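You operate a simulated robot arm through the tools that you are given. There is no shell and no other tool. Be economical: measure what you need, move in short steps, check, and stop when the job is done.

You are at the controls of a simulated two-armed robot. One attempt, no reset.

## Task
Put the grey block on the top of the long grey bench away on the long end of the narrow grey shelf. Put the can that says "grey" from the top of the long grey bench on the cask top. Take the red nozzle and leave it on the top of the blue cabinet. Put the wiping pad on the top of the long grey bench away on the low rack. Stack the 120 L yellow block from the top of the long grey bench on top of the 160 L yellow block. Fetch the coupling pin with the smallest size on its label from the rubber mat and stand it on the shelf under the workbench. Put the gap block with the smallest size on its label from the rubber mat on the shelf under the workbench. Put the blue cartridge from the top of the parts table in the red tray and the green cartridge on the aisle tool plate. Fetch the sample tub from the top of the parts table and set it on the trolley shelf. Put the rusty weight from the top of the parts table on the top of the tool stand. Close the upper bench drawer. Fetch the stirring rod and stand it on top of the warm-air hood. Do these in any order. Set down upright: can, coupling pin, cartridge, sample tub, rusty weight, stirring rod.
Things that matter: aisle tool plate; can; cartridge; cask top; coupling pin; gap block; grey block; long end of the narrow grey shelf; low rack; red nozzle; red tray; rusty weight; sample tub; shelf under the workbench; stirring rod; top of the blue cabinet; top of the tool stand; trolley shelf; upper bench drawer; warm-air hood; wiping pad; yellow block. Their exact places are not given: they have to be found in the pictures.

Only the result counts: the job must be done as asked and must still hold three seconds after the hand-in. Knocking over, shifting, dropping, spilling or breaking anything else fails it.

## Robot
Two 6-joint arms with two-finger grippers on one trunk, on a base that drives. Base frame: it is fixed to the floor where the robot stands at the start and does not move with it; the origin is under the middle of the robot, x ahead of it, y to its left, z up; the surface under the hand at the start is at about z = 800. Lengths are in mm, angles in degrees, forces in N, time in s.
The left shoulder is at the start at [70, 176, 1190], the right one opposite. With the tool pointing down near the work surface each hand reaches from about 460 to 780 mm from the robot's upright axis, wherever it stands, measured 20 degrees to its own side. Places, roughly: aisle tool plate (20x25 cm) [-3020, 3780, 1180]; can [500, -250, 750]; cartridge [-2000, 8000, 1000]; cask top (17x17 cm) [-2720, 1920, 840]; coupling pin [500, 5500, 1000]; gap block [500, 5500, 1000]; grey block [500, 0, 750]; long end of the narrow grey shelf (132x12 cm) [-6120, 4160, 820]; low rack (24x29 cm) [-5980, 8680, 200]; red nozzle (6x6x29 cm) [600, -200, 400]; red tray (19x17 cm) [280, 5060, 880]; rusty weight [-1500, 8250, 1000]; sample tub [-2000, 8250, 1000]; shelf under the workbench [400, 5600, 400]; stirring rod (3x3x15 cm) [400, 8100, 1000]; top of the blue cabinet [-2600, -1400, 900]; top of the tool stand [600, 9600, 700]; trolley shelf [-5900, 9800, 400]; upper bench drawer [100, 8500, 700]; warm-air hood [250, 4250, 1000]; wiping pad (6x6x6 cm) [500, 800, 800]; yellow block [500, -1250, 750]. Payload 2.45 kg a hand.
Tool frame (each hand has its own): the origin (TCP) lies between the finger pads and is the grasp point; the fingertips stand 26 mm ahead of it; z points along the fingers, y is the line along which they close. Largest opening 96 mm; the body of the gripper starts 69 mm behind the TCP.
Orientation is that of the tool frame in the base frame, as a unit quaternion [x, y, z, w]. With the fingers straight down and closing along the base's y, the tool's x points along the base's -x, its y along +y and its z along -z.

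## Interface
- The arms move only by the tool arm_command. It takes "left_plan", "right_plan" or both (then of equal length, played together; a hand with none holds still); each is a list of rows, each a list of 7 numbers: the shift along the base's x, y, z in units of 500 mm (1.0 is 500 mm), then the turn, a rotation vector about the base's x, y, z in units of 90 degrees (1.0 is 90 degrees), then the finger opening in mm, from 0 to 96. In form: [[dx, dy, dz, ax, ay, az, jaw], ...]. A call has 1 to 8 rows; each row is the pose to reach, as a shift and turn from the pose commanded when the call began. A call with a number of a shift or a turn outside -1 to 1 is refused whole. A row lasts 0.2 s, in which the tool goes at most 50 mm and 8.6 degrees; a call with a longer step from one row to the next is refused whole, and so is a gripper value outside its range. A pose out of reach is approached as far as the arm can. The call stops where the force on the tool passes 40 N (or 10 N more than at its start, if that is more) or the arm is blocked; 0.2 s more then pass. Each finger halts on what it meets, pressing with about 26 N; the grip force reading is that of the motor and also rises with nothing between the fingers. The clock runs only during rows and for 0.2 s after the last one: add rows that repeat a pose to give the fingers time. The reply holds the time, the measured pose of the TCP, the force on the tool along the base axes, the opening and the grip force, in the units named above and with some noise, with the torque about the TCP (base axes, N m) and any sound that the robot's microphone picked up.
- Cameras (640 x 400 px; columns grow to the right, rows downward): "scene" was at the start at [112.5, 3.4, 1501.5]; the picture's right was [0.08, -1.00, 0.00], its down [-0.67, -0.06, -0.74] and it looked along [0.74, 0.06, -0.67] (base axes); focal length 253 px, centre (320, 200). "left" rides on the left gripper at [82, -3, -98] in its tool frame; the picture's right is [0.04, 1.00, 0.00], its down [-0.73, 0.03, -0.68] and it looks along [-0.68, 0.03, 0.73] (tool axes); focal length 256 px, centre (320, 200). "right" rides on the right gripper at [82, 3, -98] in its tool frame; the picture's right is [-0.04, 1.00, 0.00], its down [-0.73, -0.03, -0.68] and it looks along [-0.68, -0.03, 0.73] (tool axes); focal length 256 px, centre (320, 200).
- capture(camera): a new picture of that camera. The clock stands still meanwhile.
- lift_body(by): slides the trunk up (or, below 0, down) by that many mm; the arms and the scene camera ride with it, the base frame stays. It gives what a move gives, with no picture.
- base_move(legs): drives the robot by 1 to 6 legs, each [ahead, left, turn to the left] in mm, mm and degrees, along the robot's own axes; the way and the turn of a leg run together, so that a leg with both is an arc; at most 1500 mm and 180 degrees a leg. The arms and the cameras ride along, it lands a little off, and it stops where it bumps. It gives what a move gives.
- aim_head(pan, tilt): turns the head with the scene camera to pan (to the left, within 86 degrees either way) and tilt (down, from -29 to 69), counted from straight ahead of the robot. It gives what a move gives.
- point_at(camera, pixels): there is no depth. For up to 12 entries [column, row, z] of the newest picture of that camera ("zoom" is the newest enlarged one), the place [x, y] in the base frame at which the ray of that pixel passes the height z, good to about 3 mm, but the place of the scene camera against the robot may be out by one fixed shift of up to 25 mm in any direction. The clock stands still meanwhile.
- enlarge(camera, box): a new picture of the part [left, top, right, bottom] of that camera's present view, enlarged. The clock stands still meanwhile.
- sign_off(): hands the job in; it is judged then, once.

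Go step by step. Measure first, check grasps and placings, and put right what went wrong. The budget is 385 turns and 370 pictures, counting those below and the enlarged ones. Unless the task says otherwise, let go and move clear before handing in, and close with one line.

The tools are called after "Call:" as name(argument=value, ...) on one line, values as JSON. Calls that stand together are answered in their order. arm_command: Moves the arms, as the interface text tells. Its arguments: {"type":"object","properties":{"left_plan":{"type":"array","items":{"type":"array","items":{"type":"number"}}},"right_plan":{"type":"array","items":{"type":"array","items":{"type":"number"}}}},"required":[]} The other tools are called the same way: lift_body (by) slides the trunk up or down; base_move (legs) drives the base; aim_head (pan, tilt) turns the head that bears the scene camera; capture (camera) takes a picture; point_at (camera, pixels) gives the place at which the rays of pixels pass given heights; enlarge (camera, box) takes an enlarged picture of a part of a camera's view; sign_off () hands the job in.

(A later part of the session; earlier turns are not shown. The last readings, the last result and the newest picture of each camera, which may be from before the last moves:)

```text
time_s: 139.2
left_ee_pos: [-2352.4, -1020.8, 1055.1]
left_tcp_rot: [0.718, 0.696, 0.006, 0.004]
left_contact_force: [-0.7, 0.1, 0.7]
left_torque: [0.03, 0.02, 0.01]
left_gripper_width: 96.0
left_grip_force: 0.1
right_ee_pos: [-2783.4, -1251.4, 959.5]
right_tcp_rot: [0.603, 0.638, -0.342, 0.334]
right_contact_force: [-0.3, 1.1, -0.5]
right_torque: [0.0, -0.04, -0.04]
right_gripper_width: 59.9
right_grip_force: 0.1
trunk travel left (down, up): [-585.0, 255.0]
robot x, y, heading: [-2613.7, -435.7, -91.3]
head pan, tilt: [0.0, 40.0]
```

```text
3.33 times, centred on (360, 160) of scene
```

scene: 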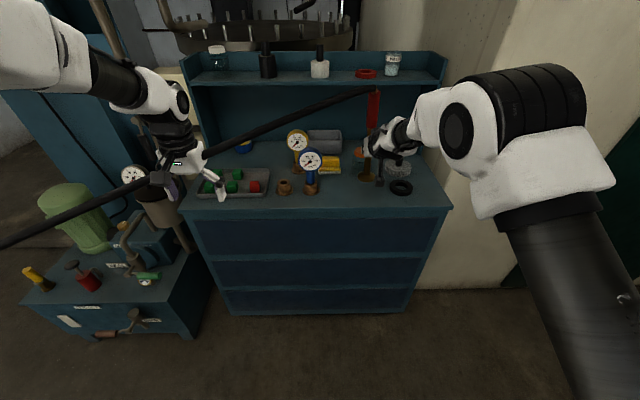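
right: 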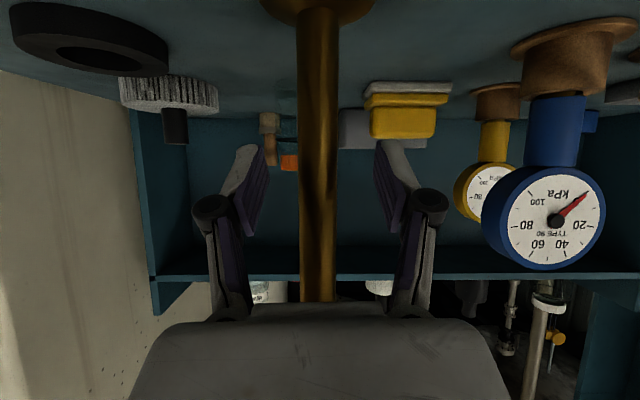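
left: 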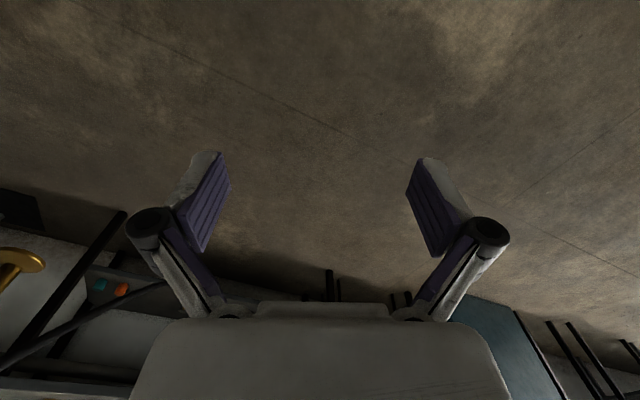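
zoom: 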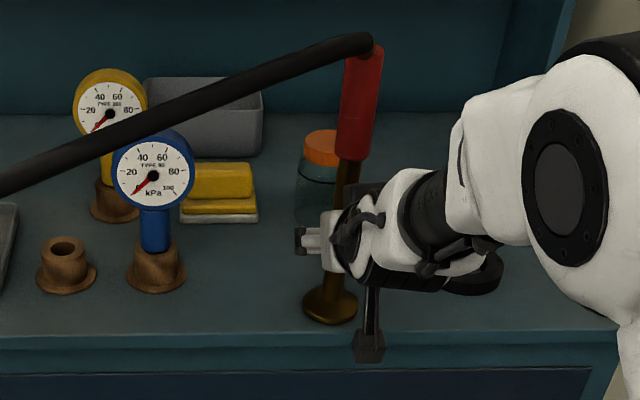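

Nozzle stands free. Back away, then fold the right hand back to pointing down.

Call:
base_move(legs=[[-180, 0, 0]])

Call:
arm_command(right_plan=[[0, 0.06, 0.03, 0.09, -0.002, -0.006, 90], [0, 0.14, 0.06, 0.18, -0.004, -0.012, 96], [0, 0.22, 0.09, 0.27, -0.006, -0.018, 96], [0, 0.3, 0.12, 0.36, -0.008, -0.024, 96], [0, 0.38, 0.15, 0.45, -0.009, -0.03, 96], [0, 0.46, 0.18, 0.54, -0.011, -0.037, 96], [0, 0.54, 0.21, 0.635, -0.013, -0.043, 96], [0, 0.54, 0.24, 0.635, -0.013, -0.043, 96]])

Call:
capture(camera="scene")

```text
time_s: 140.8
left_ee_pos: [-2341.9, -844.6, 1054.4]
left_tcp_rot: [0.714, 0.7, 0.005, 0.005]
left_contact_force: [-0.5, -0.6, -0.8]
left_torque: [-0.04, -0.01, -0.01]
left_gripper_width: 96.0
left_grip_force: 0.0
right_ee_pos: [-2772.5, -1080.3, 962.0]
right_tcp_rot: [0.6, 0.641, -0.341, 0.335]
right_contact_force: [1.2, -1.9, 0.5]
right_torque: [-0.01, 0.01, -0.02]
right_gripper_width: 60.0
right_grip_force: 0.0
trunk travel left (down, up): [-585.0, 255.0]
robot x, y, heading: [-2616.0, -262.6, -90.7]
head pan, tilt: [0.0, 40.0]
stopped in leg 1: the robot was blocked; the commanded pose is now the measured one
```

```text
time_s: 142.6
left_ee_pos: [-2342.1, -845.2, 1054.0]
left_tcp_rot: [0.714, 0.7, 0.006, 0.004]
left_contact_force: [0.8, -0.2, 0.4]
left_torque: [0.01, 0.02, 0.01]
left_gripper_width: 96.1
left_grip_force: 0.0
right_ee_pos: [-2788.1, -781.1, 1066.5]
right_tcp_rot: [0.69, 0.724, 0.007, 0.017]
right_contact_force: [0.1, -0.2, 0.1]
right_torque: [-0.02, -0.03, 0.02]
right_gripper_width: 95.9
right_grip_force: 0.0
right hand out of reach, approached as far as the arm can: row 2, 3, 4, 5, 6, 7, 8
trunk travel left (down, up): [-585.0, 255.0]
robot x, y, heading: [-2612.8, -262.6, -90.5]
head pan, tilt: [0.0, 40.0]
```

```text
306 pictures are left
```

scene: 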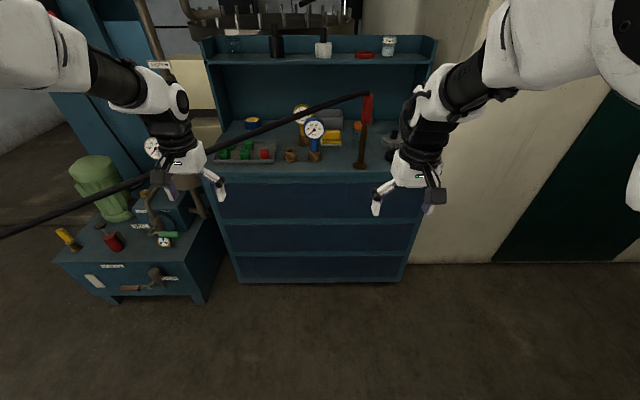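

The skid behind limited the back-off; the nozzle stands upright. Drive forward a bit, turn left to face +x and return to the bench.

Call:
base_move(legs=[[130, 0, 0], [0, 0, 90.5], [1000, 0, 0], [1000, 0, 0]])

Call:
aim_head(pan=20, tilt=25)

Call:
capture(camera="scene")

```text
time_s: 157.5
left_ee_pos: [11.0, -140.9, 1054.2]
left_tcp_rot: [0.023, 1.0, 0.006, -0.001]
left_contact_force: [-0.1, -0.8, -0.4]
left_torque: [-0.01, 0.01, 0.01]
left_gripper_width: 96.2
left_grip_force: 0.1
right_ee_pos: [-62.9, -581.4, 1067.4]
right_tcp_rot: [-0.011, 1.0, 0.017, 0.008]
right_contact_force: [-0.1, 0.3, -0.2]
right_torque: [0.0, -0.01, 0.01]
right_gripper_width: 96.0
right_grip_force: 0.0
trunk travel left (down, up): [-585.0, 255.0]
robot x, y, heading: [-577.0, -398.1, -1.8]
head pan, tilt: [0.0, 40.0]
```

```text
time_s: 158.4
left_ee_pos: [10.7, -140.0, 1054.1]
left_tcp_rot: [0.023, 1.0, 0.007, -0.001]
left_contact_force: [0.0, 0.1, -0.8]
left_torque: [-0.01, 0.01, -0.01]
left_gripper_width: 96.0
left_grip_force: 0.0
right_ee_pos: [-62.9, -581.7, 1066.1]
right_tcp_rot: [-0.01, 1.0, 0.017, 0.008]
right_contact_force: [0.4, -0.3, -0.3]
right_torque: [0.0, -0.01, -0.04]
right_gripper_width: 95.9
right_grip_force: 0.1
trunk travel left (down, up): [-585.0, 255.0]
robot x, y, heading: [-578.3, -391.4, -2.0]
head pan, tilt: [20.0, 25.0]
```

```text
305 pictures are left
```

scene: 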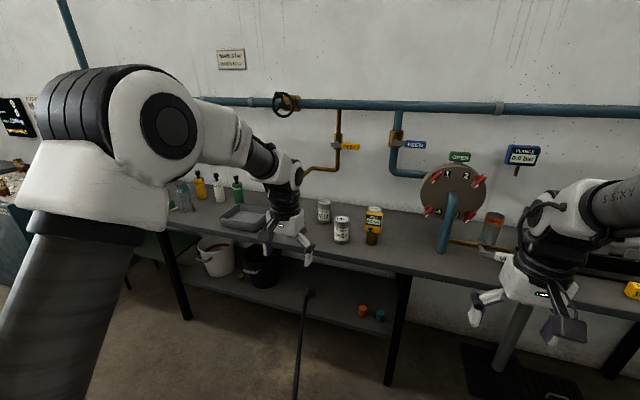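

Call:
lift_body(by=90)

Call:
base_move(legs=[[0, 0, 2], [0, 320, 0], [530, 0, 0]])

Call:
aim_head(pan=0, tilt=45)

Call:
capture(camera="right")

Call:
capture(camera="left")

```text
time_s: 159.6
left_ee_pos: [11.0, -139.7, 1143.9]
left_tcp_rot: [0.022, 1.0, 0.007, 0.0]
left_contact_force: [1.0, 0.4, -0.8]
left_torque: [-0.03, 0.01, 0.0]
left_gripper_width: 95.9
left_grip_force: 0.1
right_ee_pos: [-63.6, -582.5, 1157.5]
right_tcp_rot: [-0.011, 1.0, 0.017, 0.008]
right_contact_force: [0.8, -0.2, 0.6]
right_torque: [0.03, 0.07, -0.04]
right_gripper_width: 95.7
right_grip_force: 0.1
trunk travel left (down, up): [-675.0, 165.0]
robot x, y, heading: [-579.1, -397.8, -2.0]
head pan, tilt: [20.0, 25.0]
```

```text
time_s: 164.8
left_ee_pos: [524.7, 198.0, 1144.3]
left_tcp_rot: [0.007, 1.0, 0.007, -0.001]
left_contact_force: [0.5, 0.2, 0.2]
left_torque: [0.02, -0.01, -0.02]
left_gripper_width: 96.1
left_grip_force: 0.0
right_ee_pos: [464.8, -247.0, 1156.8]
right_tcp_rot: [-0.026, 0.999, 0.017, 0.008]
right_contact_force: [-0.1, -0.2, -0.8]
right_torque: [0.04, -0.01, -0.01]
right_gripper_width: 96.1
right_grip_force: 0.1
trunk travel left (down, up): [-675.0, 165.0]
robot x, y, heading: [-53.5, -75.9, -0.4]
head pan, tilt: [20.0, 25.0]
```

```text
time_s: 165.6
left_ee_pos: [524.8, 198.1, 1144.7]
left_tcp_rot: [0.007, 1.0, 0.007, -0.001]
left_contact_force: [-0.4, -0.3, -0.1]
left_torque: [0.04, 0.01, 0.0]
left_gripper_width: 95.9
left_grip_force: 0.0
right_ee_pos: [466.6, -245.2, 1155.3]
right_tcp_rot: [-0.027, 0.999, 0.017, 0.009]
right_contact_force: [0.6, 0.0, 0.1]
right_torque: [0.0, -0.01, -0.01]
right_gripper_width: 96.1
right_grip_force: 0.1
trunk travel left (down, up): [-675.0, 165.0]
robot x, y, heading: [-55.9, -74.6, -0.4]
head pan, tilt: [0.0, 45.0]
```

```text
304 pictures are left
```

right: 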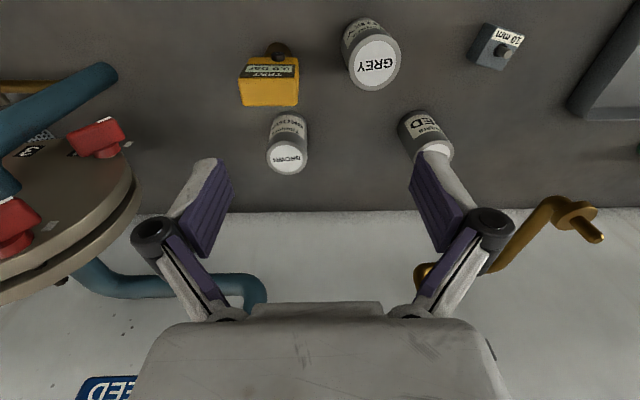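

```text
303 pictures are left
```

left: 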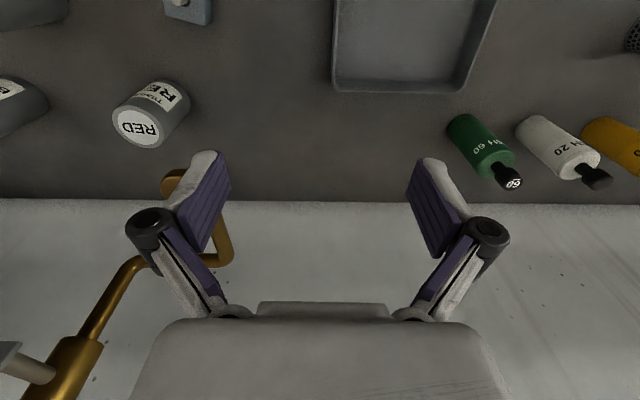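

Call:
enlarge(camera="right", box=[320, 0, 560, 150])

Call:
point_at(camera="right", pixels=[[376, 63, 900], [376, 63, 920], [349, 63, 900], [402, 63, 900], [362, 20, 800], [345, 38, 800], [386, 25, 800], [480, 28, 830], [521, 42, 830], [500, 70, 830], [467, 58, 830]])

```text
2.67 times, centred on (440, 75) of right
```

zoom: 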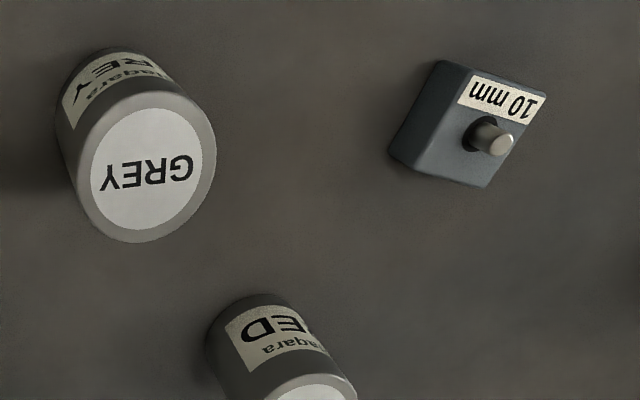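

```text
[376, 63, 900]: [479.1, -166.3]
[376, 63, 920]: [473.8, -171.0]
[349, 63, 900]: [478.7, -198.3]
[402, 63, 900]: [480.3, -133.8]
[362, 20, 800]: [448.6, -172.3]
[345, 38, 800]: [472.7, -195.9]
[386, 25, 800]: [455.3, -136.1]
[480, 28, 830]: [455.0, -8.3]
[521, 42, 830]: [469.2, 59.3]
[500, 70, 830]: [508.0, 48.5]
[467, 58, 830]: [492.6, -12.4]
```

Can GREY: centre (480,-167), top z≈900, Ø≈65. The block is at about (480,25), rotated. Bring the right hand over the can and the left over the block.

Call:
arm_command(right_plan=[[0.004, 0.026, -0.07, -0.004, 0.002, -0.006, 96], [0.009, 0.052, -0.14, -0.008, 0.004, -0.012, 96], [0.014, 0.078, -0.21, -0.012, 0.006, -0.018, 96], [0.02, 0.104, -0.28, -0.016, 0.008, -0.024, 96], [0.024, 0.13, -0.35, -0.02, 0.01, -0.03, 96], [0.027, 0.156, -0.41, -0.022, 0.0115, -0.034, 96]], left_plan=[[-0.018, -0.058, -0.048, 0, 0, 0, 96], [-0.036, -0.115, -0.097, 0, 0, 0, 96], [-0.055, -0.173, -0.145, 0, 0, 0, 96], [-0.073, -0.231, -0.193, 0, 0, 0, 96], [-0.092, -0.288, -0.242, 0, 0, 0, 96], [-0.11, -0.346, -0.29, 0, 0, 0, 96]])

Call:
capture(camera="right")

Call:
capture(camera="left")

```text
time_s: 167.0
left_ee_pos: [487.5, 49.5, 1008.4]
left_tcp_rot: [-0.021, 0.999, -0.026, 0.0]
left_contact_force: [-0.4, -0.4, -0.6]
left_torque: [-0.07, 0.02, 0.0]
left_gripper_width: 95.8
left_grip_force: 0.0
left hand out of reach, approached as far as the arm can: row 6
right_ee_pos: [491.9, -193.1, 955.9]
right_tcp_rot: [0.019, 1.0, 0.02, 0.001]
right_contact_force: [1.4, 1.0, -0.6]
right_torque: [-0.04, 0.01, 0.02]
right_gripper_width: 95.9
right_grip_force: 0.0
right hand out of reach, approached as far as the arm can: row 5, 6
trunk travel left (down, up): [-675.0, 165.0]
robot x, y, heading: [-57.2, -75.8, -0.5]
head pan, tilt: [0.0, 45.0]
```

```text
301 pictures are left
```

right: 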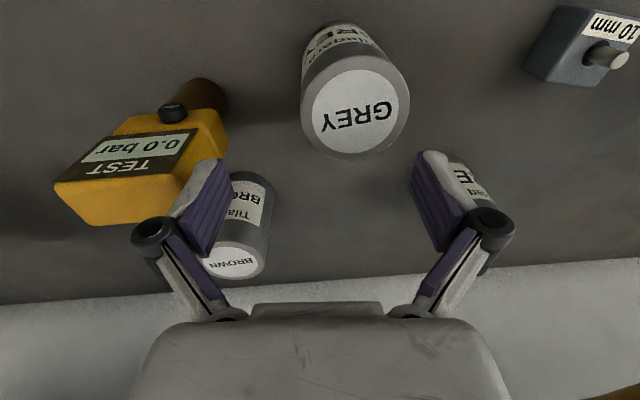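

```text
300 pictures are left
```

left: 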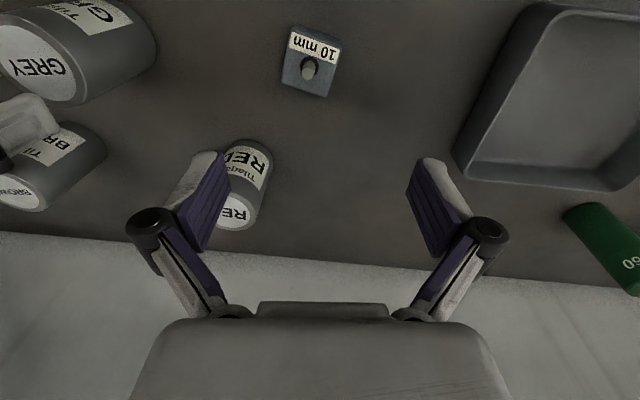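

Both are at the inner reach limit. I'll raise, shift the base left 100 mm for the can first.

Call:
arm_command(right_plan=[[0, 0, 0.09, 0, 0, 0, 96], [0, 0, 0.18, 0, 0, 0, 96]], left_plan=[[0, 0.05, 0.08, 0, 0, 0, 96], [0, 0.1, 0.16, 0, 0, 0, 96]])

Call:
base_move(legs=[[-30, 110, 0.5]])

Call:
capture(camera="right")

```text
time_s: 167.7
left_ee_pos: [479.9, 82.9, 1073.1]
left_tcp_rot: [0.008, 1.0, 0.009, 0.002]
left_contact_force: [-0.8, 0.6, 0.0]
left_torque: [-0.04, -0.01, -0.01]
left_gripper_width: 95.9
left_grip_force: 0.1
right_ee_pos: [445.7, -195.3, 958.2]
right_tcp_rot: [0.018, 0.995, 0.026, -0.093]
right_contact_force: [0.5, -0.7, -0.6]
right_torque: [0.0, 0.0, 0.0]
right_gripper_width: 95.8
right_grip_force: 0.1
right hand out of reach, approached as far as the arm can: row 2
trunk travel left (down, up): [-675.0, 165.0]
robot x, y, heading: [-53.7, -74.3, -0.0]
head pan, tilt: [0.0, 45.0]
stopped in row 2 (right hand): the arm was blocked; the commanded pose is now the measured one
```

```text
time_s: 168.9
left_ee_pos: [448.7, 196.8, 1072.6]
left_tcp_rot: [0.004, 1.0, 0.009, 0.001]
left_contact_force: [0.6, 0.0, -0.5]
left_torque: [0.01, -0.02, -0.04]
left_gripper_width: 96.3
left_grip_force: 0.1
right_ee_pos: [417.5, -82.6, 957.3]
right_tcp_rot: [0.012, 0.995, 0.025, -0.092]
right_contact_force: [-0.1, -0.2, 0.5]
right_torque: [0.01, 0.01, 0.01]
right_gripper_width: 96.0
right_grip_force: 0.1
trunk travel left (down, up): [-675.0, 165.0]
robot x, y, heading: [-82.3, 34.1, 0.4]
head pan, tilt: [0.0, 45.0]
```

```text
299 pictures are left
```

right: 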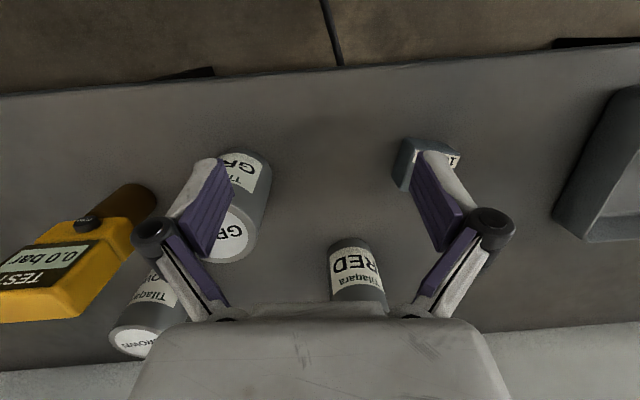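

Call:
arm_command(right_plan=[[0.0, 0.0, 0.056, -0.008, -0.03, 0.004, 96], [0.042, -0.056, 0.056, -0.016, -0.06, 0.008, 96], [0.084, -0.112, 0.056, -0.024, -0.09, 0.012, 96], [0.126, -0.168, 0.056, -0.032, -0.117, 0.015, 96], [0.126, -0.168, 0.056, -0.032, -0.117, 0.015, 96]])

Call:
capture(camera="right")

```text
time_s: 170.1
left_ee_pos: [449.2, 198.3, 1073.4]
left_tcp_rot: [0.004, 1.0, 0.009, 0.001]
left_contact_force: [-0.5, 1.1, -0.1]
left_torque: [-0.02, -0.02, 0.0]
left_gripper_width: 96.0
left_grip_force: 0.0
right_ee_pos: [458.0, -149.4, 980.6]
right_tcp_rot: [-0.011, 1.0, 0.01, 0.003]
right_contact_force: [-0.5, 0.2, -0.2]
right_torque: [-0.02, -0.01, -0.03]
right_gripper_width: 96.2
right_grip_force: 0.0
right hand out of reach, approached as far as the arm can: row 2, 3, 4, 5
trunk travel left (down, up): [-675.0, 165.0]
robot x, y, heading: [-87.1, 31.5, 0.4]
head pan, tilt: [0.0, 45.0]
```

```text
298 pictures are left
```

right: 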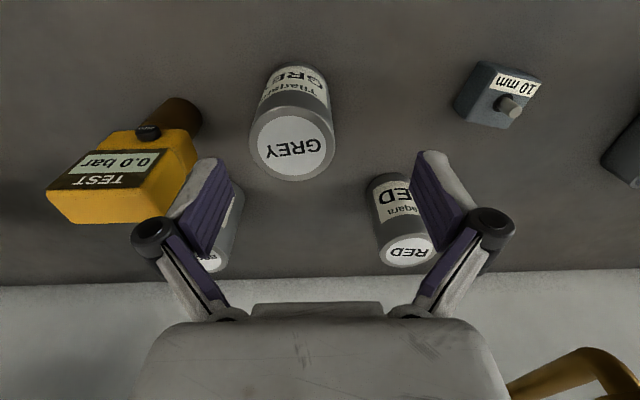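

Call:
point_at(camera="right", pixels=[[291, 143, 900], [250, 138, 900], [335, 140, 900], [291, 180, 900], [291, 108, 900]])

Call:
arm_command(right_plan=[[0.022, -0.02, 0.0, -0.012, -0.005, -0.013, 96], [0.044, -0.036, 0.0, -0.012, -0.005, -0.013, 96], [0.044, -0.036, 0.0, -0.012, -0.005, -0.013, 96]])

Call:
capture(camera="right")

```text
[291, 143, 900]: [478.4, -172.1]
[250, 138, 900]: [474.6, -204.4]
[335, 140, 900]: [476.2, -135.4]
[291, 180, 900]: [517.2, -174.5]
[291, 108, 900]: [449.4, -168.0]
```

```text
time_s: 170.9
left_ee_pos: [448.7, 197.0, 1073.8]
left_tcp_rot: [0.004, 1.0, 0.009, 0.001]
left_contact_force: [0.1, 0.6, 0.8]
left_torque: [-0.02, 0.01, -0.03]
left_gripper_width: 95.9
left_grip_force: 0.2
right_ee_pos: [451.9, -153.8, 971.9]
right_tcp_rot: [-0.007, 1.0, 0.008, 0.009]
right_contact_force: [0.0, 0.0, -0.4]
right_torque: [0.02, 0.0, 0.01]
right_gripper_width: 96.2
right_grip_force: 0.0
right hand out of reach, approached as far as the arm can: row 1, 2, 3
trunk travel left (down, up): [-675.0, 165.0]
robot x, y, heading: [-86.0, 33.1, 0.3]
head pan, tilt: [0.0, 45.0]
```

```text
297 pictures are left
```

right: 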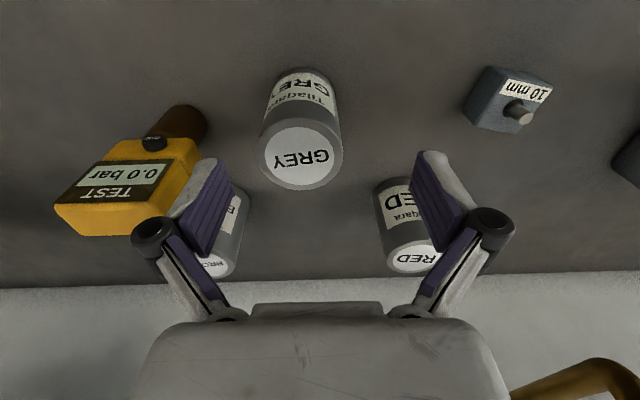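

The right arm seems to be in an awkward posture branch. Look at it.

Call:
aim_head(pan=-35, tilt=45)

Call:
capture(camera="scene")

```text
time_s: 171.9
left_ee_pos: [449.0, 198.0, 1074.6]
left_tcp_rot: [0.004, 1.0, 0.008, 0.001]
left_contact_force: [-0.4, 0.4, 0.5]
left_torque: [0.02, 0.0, 0.03]
left_gripper_width: 96.1
left_grip_force: 0.0
right_ee_pos: [453.4, -153.8, 972.2]
right_tcp_rot: [-0.006, 1.0, 0.008, 0.01]
right_contact_force: [-0.6, 0.0, -0.1]
right_torque: [-0.03, -0.01, 0.05]
right_gripper_width: 96.1
right_grip_force: 0.0
trunk travel left (down, up): [-675.0, 165.0]
robot x, y, heading: [-86.3, 30.9, 0.2]
head pan, tilt: [-35.0, 45.0]
```

```text
296 pictures are left
```

scene: 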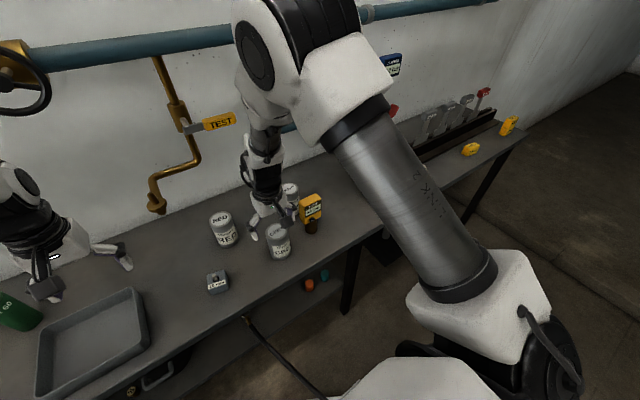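

Call:
arm_command(right_plan=[[-0.03, -0.03, 0.07, 0, 0, 0, 96], [-0.06, -0.06, 0.14, 0, 0, 0, 96], [-0.09, -0.1, 0.21, 0, 0, 0, 96], [-0.11, -0.1, 0.28, 0, 0, 0, 96], [-0.11, -0.1, 0.336, 0, 0, 0, 96]])

Call:
capture(camera="scene")

```text
time_s: 173.1
left_ee_pos: [448.8, 197.3, 1073.7]
left_tcp_rot: [0.004, 1.0, 0.009, 0.001]
left_contact_force: [0.5, 0.4, 0.8]
left_torque: [0.0, -0.02, 0.01]
left_gripper_width: 96.0
left_grip_force: 0.0
right_ee_pos: [386.1, -153.4, 1134.2]
right_tcp_rot: [-0.006, 1.0, 0.008, 0.01]
right_contact_force: [0.1, -0.5, -0.5]
right_torque: [0.01, 0.03, -0.01]
right_gripper_width: 96.3
right_grip_force: 0.3
right hand out of reach, approached as far as the arm can: row 1, 2, 3, 4, 5
trunk travel left (down, up): [-675.0, 165.0]
robot x, y, heading: [-85.3, 32.1, 0.1]
head pan, tilt: [-35.0, 45.0]
```

```text
295 pictures are left
```

scene: 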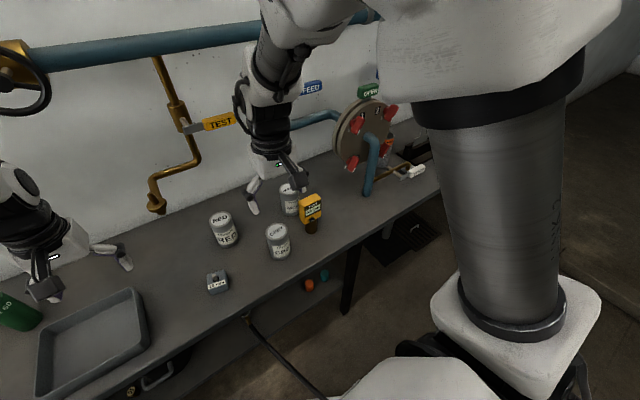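

Call:
arm_command(right_plan=[[0, 0, 0, 0, 0, 0.08, 96], [0, 0, 0, 0, 0, 0.16, 96], [0, 0, 0, 0, 0, 0.16, 96]])

Call:
arm_command(right_plan=[[0, -0.05, 0, 0, 0, 0.0, 96], [0, -0.1, 0, 0, 0, 0.0, 96], [0, -0.1, 0, 0, 0, 0.0, 96]])

```text
time_s: 173.9
left_ee_pos: [448.8, 196.8, 1074.0]
left_tcp_rot: [0.003, 1.0, 0.009, 0.002]
left_contact_force: [0.3, -0.4, -0.5]
left_torque: [-0.04, -0.03, -0.04]
left_gripper_width: 95.9
left_grip_force: 0.0
right_ee_pos: [386.0, -155.0, 1134.0]
right_tcp_rot: [-0.132, 0.991, 0.01, 0.009]
right_contact_force: [-0.1, -0.3, -0.1]
right_torque: [0.01, 0.05, 0.01]
right_gripper_width: 96.1
right_grip_force: 0.0
trunk travel left (down, up): [-675.0, 165.0]
robot x, y, heading: [-83.8, 33.7, 0.6]
head pan, tilt: [-35.0, 45.0]
```

```text
time_s: 174.7
left_ee_pos: [448.9, 197.8, 1073.0]
left_tcp_rot: [0.004, 1.0, 0.009, 0.001]
left_contact_force: [-0.2, 0.2, -1.2]
left_torque: [0.0, -0.03, -0.01]
left_gripper_width: 96.1
left_grip_force: 0.0
right_ee_pos: [378.0, -159.9, 1124.0]
right_tcp_rot: [-0.131, 0.991, 0.009, 0.008]
right_contact_force: [0.9, 0.1, 0.1]
right_torque: [-0.02, 0.0, -0.01]
right_gripper_width: 95.8
right_grip_force: 0.1
right hand out of reach, approached as far as the arm can: row 1, 2, 3
trunk travel left (down, up): [-675.0, 165.0]
robot x, y, heading: [-87.9, 31.7, 0.3]
head pan, tilt: [-35.0, 45.0]
```

Call:
arm_command(right_plan=[[0.08, 0.0, 0, 0, 0, 0.0, 96], [0.16, 0.0, 0, 0, 0, 0.0, 96], [0.24, 0.0, 0.02, 0, 0, 0.0, 96], [0.32, 0, 0.04, 0, 0, 0, 96], [0.4, 0, 0.06, 0, 0, 0, 96], [0.48, 0, 0.06, 0, 0, 0, 96]])

Call:
capture(camera="scene")

```text
time_s: 176.1
left_ee_pos: [449.0, 196.9, 1074.3]
left_tcp_rot: [0.004, 1.0, 0.009, 0.001]
left_contact_force: [-0.1, 0.1, -0.6]
left_torque: [0.03, 0.02, 0.05]
left_gripper_width: 95.8
left_grip_force: 0.0
right_ee_pos: [502.2, -94.4, 1132.5]
right_tcp_rot: [-0.131, 0.991, 0.011, 0.009]
right_contact_force: [-0.8, -0.5, 0.1]
right_torque: [-0.01, -0.01, -0.03]
right_gripper_width: 96.0
right_grip_force: 0.0
right hand out of reach, approached as far as the arm can: row 1, 2, 3, 4, 5, 6
trunk travel left (down, up): [-675.0, 165.0]
robot x, y, heading: [-85.7, 32.7, 0.2]
head pan, tilt: [-35.0, 45.0]
```

```text
294 pictures are left
```

scene: 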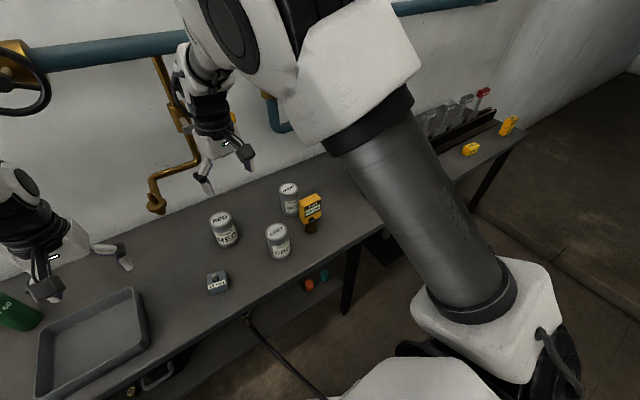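

Call:
arm_command(right_plan=[[0, 0, 0, 0, 0, -0.09, 96], [0, 0, 0, 0, 0, -0.18, 96], [0, 0, 0, 0, 0, -0.27, 96], [0, 0, 0, 0, 0, -0.36, 96]])

Call:
arm_command(right_plan=[[0, -0.05, 0, 0, 0, 0.0, 96], [0, -0.1, 0, 0, 0, 0.0, 96], [0, -0.15, 0, 0, 0, 0.0, 96]])

```text
time_s: 177.1
left_ee_pos: [447.2, 198.2, 1073.6]
left_tcp_rot: [0.004, 1.0, 0.009, 0.002]
left_contact_force: [-0.6, 0.2, -0.5]
left_torque: [-0.02, -0.05, 0.01]
left_gripper_width: 95.9
left_grip_force: 0.1
right_ee_pos: [448.5, -82.3, 1093.8]
right_tcp_rot: [0.024, 0.998, 0.052, 0.016]
right_contact_force: [-0.2, 0.6, 0.0]
right_torque: [-0.05, -0.02, -0.01]
right_gripper_width: 96.0
right_grip_force: 0.1
right hand out of reach, approached as far as the arm can: row 1, 2, 3, 4
trunk travel left (down, up): [-675.0, 165.0]
robot x, y, heading: [-86.0, 34.7, 0.4]
head pan, tilt: [-35.0, 45.0]
```

```text
time_s: 177.9
left_ee_pos: [449.4, 198.0, 1074.5]
left_tcp_rot: [0.003, 1.0, 0.009, 0.001]
left_contact_force: [1.1, 0.0, 0.0]
left_torque: [0.01, 0.0, 0.0]
left_gripper_width: 96.0
left_grip_force: 0.1
right_ee_pos: [440.6, -144.5, 1088.9]
right_tcp_rot: [0.018, 0.998, 0.049, 0.02]
right_contact_force: [-1.0, 0.3, 0.0]
right_torque: [0.01, -0.02, -0.04]
right_gripper_width: 96.0
right_grip_force: 0.0
right hand out of reach, approached as far as the arm can: row 2, 3
trunk travel left (down, up): [-675.0, 165.0]
robot x, y, heading: [-85.9, 35.1, 0.4]
head pan, tilt: [-35.0, 45.0]
```

Call:
arm_command(right_plan=[[0.04, -0.03, 0.02, -0.01, 0.0, -0.01, 96], [0.1, -0.06, 0.02, -0.02, 0, -0.02, 96], [0.17, -0.09, 0.02, -0.03, 0, -0.02, 96], [0.24, -0.12, 0.02, -0.045, 0, -0.02, 96], [0.31, -0.15, 0.02, -0.06, 0, -0.02, 96], [0.38, -0.18, 0.02, -0.06, 0, -0.02, 96], [0.38, -0.18, 0.02, -0.06, 0, -0.02, 96]])

Call:
capture(camera="scene")

```text
time_s: 179.5
left_ee_pos: [448.1, 197.1, 1075.2]
left_tcp_rot: [0.003, 1.0, 0.009, 0.0]
left_contact_force: [-0.8, 0.2, 0.3]
left_torque: [0.01, 0.0, -0.01]
left_gripper_width: 96.0
left_grip_force: 0.2
right_ee_pos: [565.7, -141.7, 1050.0]
right_tcp_rot: [-0.007, 0.996, 0.076, 0.053]
right_contact_force: [-0.6, -0.1, -0.6]
right_torque: [0.02, -0.02, -0.01]
right_gripper_width: 96.1
right_grip_force: 0.1
right hand out of reach, approached as far as the arm can: row 1, 2, 3, 4, 5, 6, 7
trunk travel left (down, up): [-675.0, 165.0]
robot x, y, heading: [-89.3, 33.7, 0.3]
head pan, tilt: [-35.0, 45.0]
```

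```text
293 pictures are left
```

scene: 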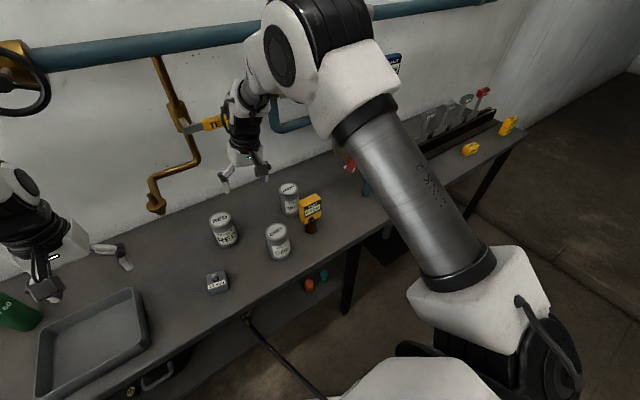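

Call:
arm_command(right_plan=[[-0.1, 0.04, 0, -0.03, 0.03, 0, 96], [-0.2, 0.08, 0, -0.06, 0.04, 0, 96], [-0.28, 0.14, 0, -0.09, 0.06, 0, 96], [-0.28, 0.2, 0, -0.1, 0.07, 0, 96], [-0.28, 0.2, 0, -0.1, 0.07, 0, 96]])

Call:
aim_head(pan=-60, tilt=10)

Call:
capture(camera="scene")

```text
refused: row 1 steps farther than a row can; nothing moved
```

```text
time_s: 180.5
left_ee_pos: [448.6, 197.9, 1073.6]
left_tcp_rot: [0.004, 1.0, 0.009, 0.001]
left_contact_force: [-0.5, 0.1, 0.1]
left_torque: [0.01, 0.0, 0.02]
left_gripper_width: 95.6
left_grip_force: 0.1
right_ee_pos: [566.4, -144.2, 1049.6]
right_tcp_rot: [-0.007, 0.996, 0.077, 0.051]
right_contact_force: [1.1, -0.3, 0.1]
right_torque: [0.03, 0.04, 0.0]
right_gripper_width: 96.1
right_grip_force: 0.1
trunk travel left (down, up): [-675.0, 165.0]
robot x, y, heading: [-86.0, 29.6, 0.3]
head pan, tilt: [-60.0, 10.0]
```

```text
292 pictures are left
```

scene: 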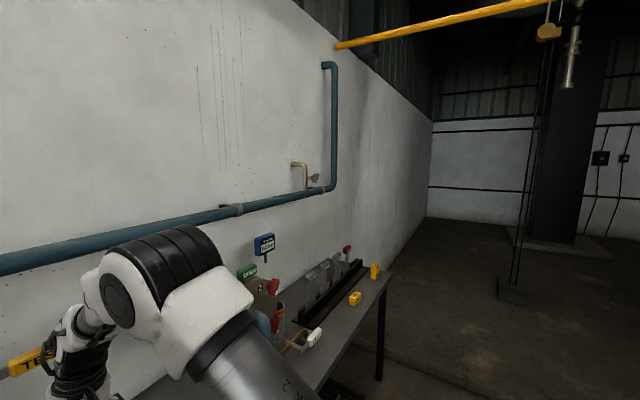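

Call:
aim_head(pan=60, tilt=30)

Call:
capture(camera="scene")

Call:
aim_head(pan=-60, tilt=30)

Call:
capture(camera="scene")

```text
time_s: 182.5
left_ee_pos: [448.6, 197.3, 1073.1]
left_tcp_rot: [0.004, 1.0, 0.009, 0.001]
left_contact_force: [1.2, -0.6, 0.2]
left_torque: [0.02, 0.04, -0.01]
left_gripper_width: 96.4
left_grip_force: 0.1
right_ee_pos: [567.6, -143.7, 1050.0]
right_tcp_rot: [-0.007, 0.996, 0.077, 0.052]
right_contact_force: [-0.9, 0.0, -0.3]
right_torque: [0.0, 0.01, -0.02]
right_gripper_width: 95.9
right_grip_force: 0.0
trunk travel left (down, up): [-675.0, 165.0]
robot x, y, heading: [-86.0, 31.8, 0.3]
head pan, tilt: [60.0, 30.0]
```

```text
291 pictures are left
```

scene: 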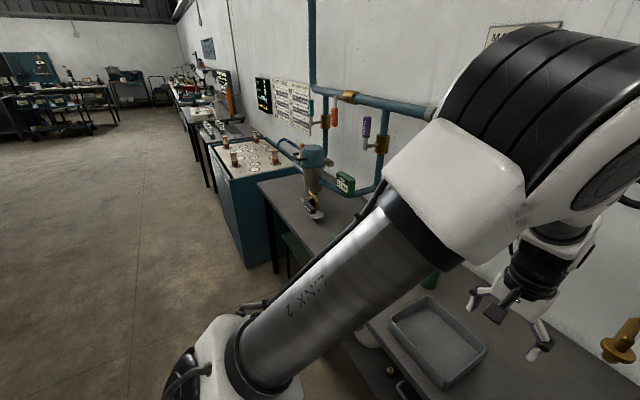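

```text
time_s: 184.5
left_ee_pos: [448.2, 196.9, 1072.8]
left_tcp_rot: [0.004, 1.0, 0.008, 0.001]
left_contact_force: [-0.3, 0.3, -0.3]
left_torque: [-0.02, 0.0, 0.01]
left_gripper_width: 96.0
left_grip_force: 0.1
right_ee_pos: [567.8, -142.9, 1049.3]
right_tcp_rot: [-0.007, 0.996, 0.076, 0.052]
right_contact_force: [0.0, -0.1, -0.2]
right_torque: [-0.01, -0.03, 0.01]
right_gripper_width: 96.2
right_grip_force: 0.1
trunk travel left (down, up): [-675.0, 165.0]
robot x, y, heading: [-87.1, 34.3, 0.4]
head pan, tilt: [-60.0, 30.0]
```

```text
290 pictures are left
```

scene: 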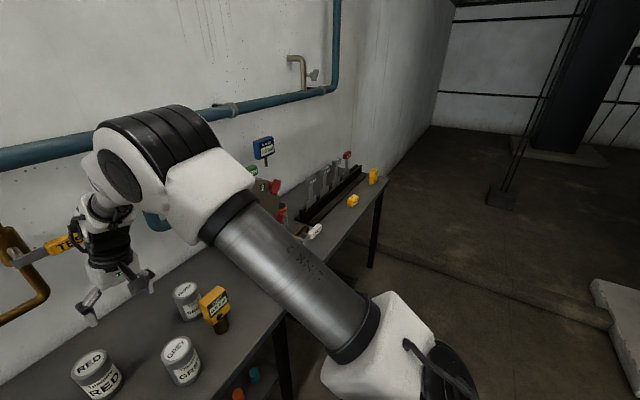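

Call:
arm_command(right_plan=[[-0.04, 0.0, 0.06, -0.02, 0.013, 0, 96], [-0.09, 0.0, 0.12, -0.04, 0.026, 0, 96], [-0.14, 0.0, 0.18, -0.06, 0.04, 0, 96], [-0.2, 0.0, 0.2, -0.08, 0.053, 0, 96], [-0.27, 0.0, 0.2, -0.097, 0.066, -0.009, 96], [-0.34, -0.04, 0.2, -0.097, 0.066, -0.009, 96], [-0.34, -0.12, 0.2, -0.097, 0.066, -0.009, 96], [-0.34, -0.12, 0.2, -0.097, 0.066, -0.009, 96]])

```text
time_s: 186.3
left_ee_pos: [448.6, 196.9, 1072.6]
left_tcp_rot: [0.003, 1.0, 0.008, 0.001]
left_contact_force: [-0.4, -0.4, 0.5]
left_torque: [0.01, 0.0, 0.03]
left_gripper_width: 96.1
left_grip_force: 0.0
right_ee_pos: [376.3, -154.1, 1136.9]
right_tcp_rot: [-0.005, 1.0, 0.002, 0.001]
right_contact_force: [-0.7, 0.6, -0.1]
right_torque: [0.0, -0.02, 0.0]
right_gripper_width: 96.0
right_grip_force: 0.1
right hand out of reach, approached as far as the arm can: row 1, 2, 3, 4, 5, 6, 7, 8
trunk travel left (down, up): [-675.0, 165.0]
robot x, y, heading: [-86.1, 29.6, 0.3]
head pan, tilt: [-60.0, 30.0]
```

The right wrist seems to be on a flipped solution since the tilt. I'll back off to open floor and retrace the tilt: tilt forward extended, move outward, and un-tilt there.

Call:
base_move(legs=[[-550, 0, 0]])

Call:
arm_command(right_plan=[[0.06, 0.0, -0.03, 0, -0.09, 0, 96], [0.12, 0.0, -0.06, 0, -0.18, 0, 96], [0.19, 0.0, -0.09, 0, -0.27, 0, 96], [0.26, 0.0, -0.12, 0, -0.36, 0, 96], [0.33, 0.0, -0.15, 0, -0.45, 0, 96], [0.4, 0.0, -0.18, 0, -0.54, 0, 96], [0.46, 0.0, -0.2, 0, -0.63, 0, 96], [0.5, 0.0, -0.22, 0, -0.7, 0, 96]])

Call:
arm_command(right_plan=[[0.0, -0.08, 0, 0, 0, 0, 96], [-0.04, -0.16, 0, 0, 0, 0, 96], [-0.1, -0.22, 0, 0, 0, 0, 96], [-0.16, -0.28, 0, 0, 0, 0, 96], [-0.22, -0.34, 0, 0, 0, 0, 96], [-0.28, -0.4, 0, 0, 0, 0, 96]])

```text
time_s: 189.5
left_ee_pos: [-102.5, 194.1, 1073.5]
left_tcp_rot: [0.004, 1.0, 0.008, 0.001]
left_contact_force: [0.3, -0.5, -0.2]
left_torque: [-0.01, -0.02, -0.04]
left_gripper_width: 96.2
left_grip_force: 0.0
right_ee_pos: [-176.1, -157.8, 1136.2]
right_tcp_rot: [-0.005, 1.0, 0.002, 0.001]
right_contact_force: [-0.1, 0.8, 0.7]
right_torque: [0.01, 0.0, 0.02]
right_gripper_width: 96.2
right_grip_force: 0.1
trunk travel left (down, up): [-675.0, 165.0]
robot x, y, heading: [-639.8, 31.6, 0.3]
head pan, tilt: [-60.0, 30.0]
```

```text
time_s: 191.3
left_ee_pos: [-103.4, 193.2, 1073.1]
left_tcp_rot: [0.005, 1.0, 0.009, 0.001]
left_contact_force: [0.5, 0.0, -0.2]
left_torque: [0.01, 0.04, 0.02]
left_gripper_width: 95.9
left_grip_force: 0.0
right_ee_pos: [72.6, -159.9, 1024.5]
right_tcp_rot: [-0.004, 0.852, -0.001, 0.524]
right_contact_force: [-0.8, 0.6, 0.5]
right_torque: [0.01, 0.01, -0.01]
right_gripper_width: 95.9
right_grip_force: 0.0
right hand out of reach, approached as far as the arm can: row 4, 5
trunk travel left (down, up): [-675.0, 165.0]
robot x, y, heading: [-639.0, 29.0, 0.4]
head pan, tilt: [-60.0, 30.0]
```

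```text
time_s: 192.7
left_ee_pos: [-105.9, 190.7, 1074.5]
left_tcp_rot: [0.005, 1.0, 0.011, 0.002]
left_contact_force: [-0.5, -1.2, 0.6]
left_torque: [0.04, -0.01, -0.01]
left_gripper_width: 96.1
left_grip_force: 0.1
right_ee_pos: [-69.6, -360.7, 1026.9]
right_tcp_rot: [-0.005, 0.851, 0.002, 0.524]
right_contact_force: [-0.9, -0.7, -0.4]
right_torque: [0.04, -0.03, 0.04]
right_gripper_width: 96.0
right_grip_force: 0.0
trunk travel left (down, up): [-675.0, 165.0]
robot x, y, heading: [-637.8, 28.6, 0.2]
head pan, tilt: [-60.0, 30.0]
```

Call:
arm_command(right_plan=[[0, 0.0, 0, 0, 0.09, 0, 96], [0, 0.0, 0.02, 0, 0.18, 0, 96], [0, 0.0, 0.04, 0, 0.27, 0, 96], [0, 0.0, 0.06, 0, 0.36, 0, 96], [0, 0.02, 0.08, 0, 0.45, 0, 96], [0, 0.04, 0.1, 0, 0.54, 0, 96], [-0.02, 0.06, 0.12, 0, 0.63, 0, 96], [-0.04, 0.08, 0.14, 0, 0.704, 0, 96]])

Call:
arm_command(right_plan=[[0, 0.08, 0, 0, 0, 0, 96], [0.0, 0.16, 0, 0, 0, 0, 96], [0, 0.08, 0, 0, 0, 0, 96]])

```text
time_s: 194.5
left_ee_pos: [-104.0, 193.1, 1074.1]
left_tcp_rot: [0.004, 1.0, 0.009, 0.002]
left_contact_force: [-0.1, -0.4, -0.2]
left_torque: [-0.04, -0.01, 0.0]
left_gripper_width: 96.2
left_grip_force: 0.0
right_ee_pos: [-115.6, -321.5, 1086.3]
right_tcp_rot: [0.006, 1.0, -0.007, 0.003]
right_contact_force: [-0.1, -1.5, 0.6]
right_torque: [-0.04, 0.0, 0.01]
right_gripper_width: 96.3
right_grip_force: 0.1
right hand out of reach, approached as far as the arm can: row 7, 8
trunk travel left (down, up): [-675.0, 165.0]
robot x, y, heading: [-638.9, 31.3, -0.0]
head pan, tilt: [-60.0, 30.0]
```

```text
time_s: 195.3
left_ee_pos: [-103.4, 191.8, 1075.3]
left_tcp_rot: [0.004, 1.0, 0.01, 0.001]
left_contact_force: [-0.2, 0.2, 0.5]
left_torque: [0.01, 0.0, 0.02]
left_gripper_width: 96.0
left_grip_force: 0.1
right_ee_pos: [-129.2, -282.0, 1079.8]
right_tcp_rot: [0.01, 1.0, -0.005, 0.0]
right_contact_force: [0.1, 0.3, -0.5]
right_torque: [0.02, 0.01, 0.01]
right_gripper_width: 95.9
right_grip_force: 0.0
right hand out of reach, approached as far as the arm can: row 1, 2, 3
trunk travel left (down, up): [-675.0, 165.0]
robot x, y, heading: [-634.5, 35.1, 0.3]
head pan, tilt: [-60.0, 30.0]
```

Call:
arm_command(right_plan=[[0.07, 0.0, -0.04, 0, 0, 0, 96], [0.14, 0.02, -0.08, 0, 0, 0, 96], [0.2, 0.06, -0.12, 0, 0, 0, 96], [0.2, 0.14, -0.16, 0, 0, 0, 96], [0.2, 0.2, -0.2, 0, 0, 0, 96], [0.2, 0.2, -0.2, 0, 0, 0, 96]])

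Call:
capture(camera="scene")

```text
time_s: 196.7
left_ee_pos: [-103.8, 192.9, 1073.2]
left_tcp_rot: [0.005, 1.0, 0.008, 0.001]
left_contact_force: [-0.1, 0.3, -0.3]
left_torque: [-0.02, -0.02, 0.0]
left_gripper_width: 95.8
left_grip_force: 0.0
right_ee_pos: [-92.8, -279.3, 969.6]
right_tcp_rot: [0.008, 1.0, -0.009, 0.003]
right_contact_force: [-0.2, -0.8, 0.9]
right_torque: [-0.01, 0.02, -0.03]
right_gripper_width: 96.2
right_grip_force: 0.0
right hand out of reach, approached as far as the arm can: row 1, 2, 3, 4, 5, 6
trunk travel left (down, up): [-675.0, 165.0]
robot x, y, heading: [-635.7, 31.8, 0.5]
head pan, tilt: [-60.0, 30.0]
```

```text
289 pictures are left
```

scene: 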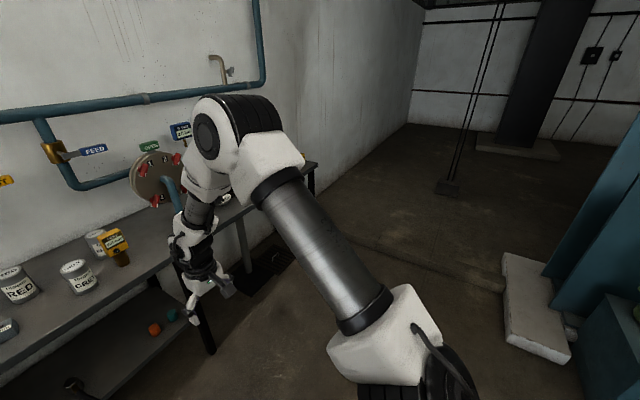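

The forearm hangs vertical in line with the tool (wrist singularity). I'll raise the hand high first so the forearm levels, then recentre.

Call:
arm_command(right_plan=[[0, 0, 0.09, 0, 0, 0, 96], [0, 0, 0.18, 0, 0, 0, 96], [0, 0, 0.27, 0, 0, 0, 96], [0, 0, 0.36, 0, 0, 0, 96], [0, 0, 0.45, 0, 0, 0, 96], [0, 0, 0.54, 0, 0, 0, 96], [0, 0, 0.62, 0, 0, 0, 96], [0, 0, 0.7, 0, 0, 0, 96]])

Call:
arm_command(right_plan=[[0, 0.08, 0, 0, 0, 0, 96], [-0.02, 0.16, 0, 0, 0, 0, 96], [-0.02, 0.16, 0, 0, 0, 0, 96]])

Call:
capture(camera="scene")

```text
time_s: 198.5
left_ee_pos: [-103.8, 194.6, 1073.2]
left_tcp_rot: [0.004, 1.0, 0.008, 0.001]
left_contact_force: [0.0, 0.0, 0.1]
left_torque: [0.0, -0.02, 0.0]
left_gripper_width: 96.2
left_grip_force: 0.1
right_ee_pos: [-155.2, -314.4, 1270.2]
right_tcp_rot: [0.047, 0.999, -0.009, 0.009]
right_contact_force: [0.5, -0.9, 0.2]
right_torque: [-0.02, 0.01, 0.0]
right_gripper_width: 96.0
right_grip_force: 0.1
right hand out of reach, approached as far as the arm can: row 1, 2, 3, 4, 5, 6, 7, 8
trunk travel left (down, up): [-675.0, 165.0]
robot x, y, heading: [-640.4, 28.0, 0.1]
head pan, tilt: [-60.0, 30.0]
```

```text
time_s: 199.3
left_ee_pos: [-102.8, 193.3, 1074.1]
left_tcp_rot: [0.004, 1.0, 0.009, 0.001]
left_contact_force: [0.2, -0.5, -0.2]
left_torque: [0.02, 0.02, 0.04]
left_gripper_width: 96.0
left_grip_force: 0.1
right_ee_pos: [-169.6, -300.4, 1242.4]
right_tcp_rot: [0.047, 0.999, -0.01, 0.01]
right_contact_force: [0.1, 0.7, -0.7]
right_torque: [-0.03, -0.03, 0.03]
right_gripper_width: 95.7
right_grip_force: 0.1
right hand out of reach, approached as far as the arm can: row 1, 2, 3
trunk travel left (down, up): [-675.0, 165.0]
robot x, y, heading: [-639.1, 28.9, 0.2]
head pan, tilt: [-60.0, 30.0]
```

```text
288 pictures are left
```

scene: 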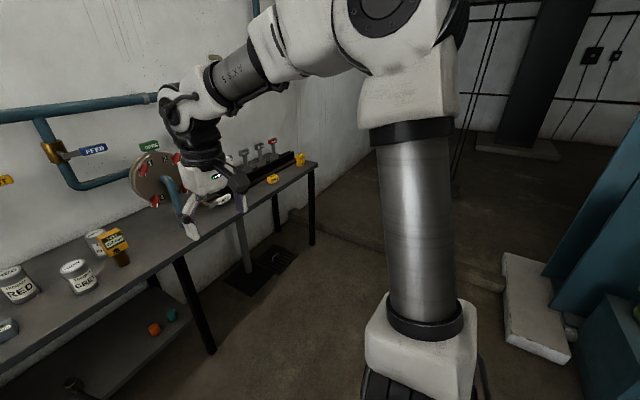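

The wrist has flipped (its cap no longer faces inward as it did at the start). Plan to unflip: lower until forearm and tool align, swing the fingers inward then forward, then raise and come down straight.

Call:
arm_command(right_plan=[[0.02, 0, -0.08, 0, 0, 0, 96], [0.04, 0, -0.16, 0, 0, 0, 96], [0.06, 0, -0.24, 0, 0, 0, 96], [0.08, 0, -0.32, 0, 0, 0, 96], [0.1, 0, -0.4, 0, 0, 0, 96], [0.12, 0, -0.48, 0, 0, 0, 96]])

Call:
arm_command(right_plan=[[0, 0, 0, 0.09, 0, 0, 96], [0, 0, 0, 0.18, 0, 0, 96], [0, 0, 0, 0.27, 0, 0, 96], [0, 0, 0, 0.36, 0, 0, 96], [0, 0, 0, 0.45, 0, 0, 96], [0, 0, 0, 0.5, 0, 0, 96], [0, 0, 0, 0.5, 0, 0, 96]])

Call:
capture(camera="scene")

```text
time_s: 200.7
left_ee_pos: [-102.5, 193.4, 1072.6]
left_tcp_rot: [0.005, 1.0, 0.009, 0.0]
left_contact_force: [-0.7, 0.1, 0.7]
left_torque: [0.01, 0.01, -0.02]
left_gripper_width: 95.9
left_grip_force: 0.0
right_ee_pos: [-105.5, -301.5, 997.5]
right_tcp_rot: [0.047, 0.999, -0.009, 0.008]
right_contact_force: [0.3, -0.3, -0.6]
right_torque: [-0.01, 0.02, -0.02]
right_gripper_width: 96.0
right_grip_force: 0.0
trunk travel left (down, up): [-675.0, 165.0]
robot x, y, heading: [-637.6, 31.1, -0.1]
head pan, tilt: [-60.0, 30.0]
```

```text
time_s: 202.3
left_ee_pos: [-103.3, 194.3, 1073.2]
left_tcp_rot: [0.005, 1.0, 0.009, 0.001]
left_contact_force: [-0.1, -0.1, 0.4]
left_torque: [-0.02, 0.02, 0.04]
left_gripper_width: 96.1
left_grip_force: 0.0
right_ee_pos: [-221.8, -280.9, 1098.8]
right_tcp_rot: [0.075, 0.926, 0.37, -0.014]
right_contact_force: [-0.4, 0.0, -0.7]
right_torque: [-0.02, 0.02, 0.0]
right_gripper_width: 96.3
right_grip_force: 0.1
right hand out of reach, approached as far as the arm can: row 1, 2, 3, 4, 5, 6, 7
trunk travel left (down, up): [-675.0, 165.0]
robot x, y, heading: [-636.7, 29.9, 0.2]
head pan, tilt: [-60.0, 30.0]
```

```text
287 pictures are left
```

scene: 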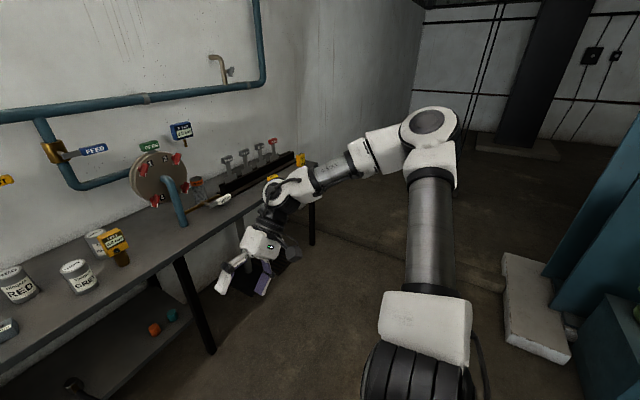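

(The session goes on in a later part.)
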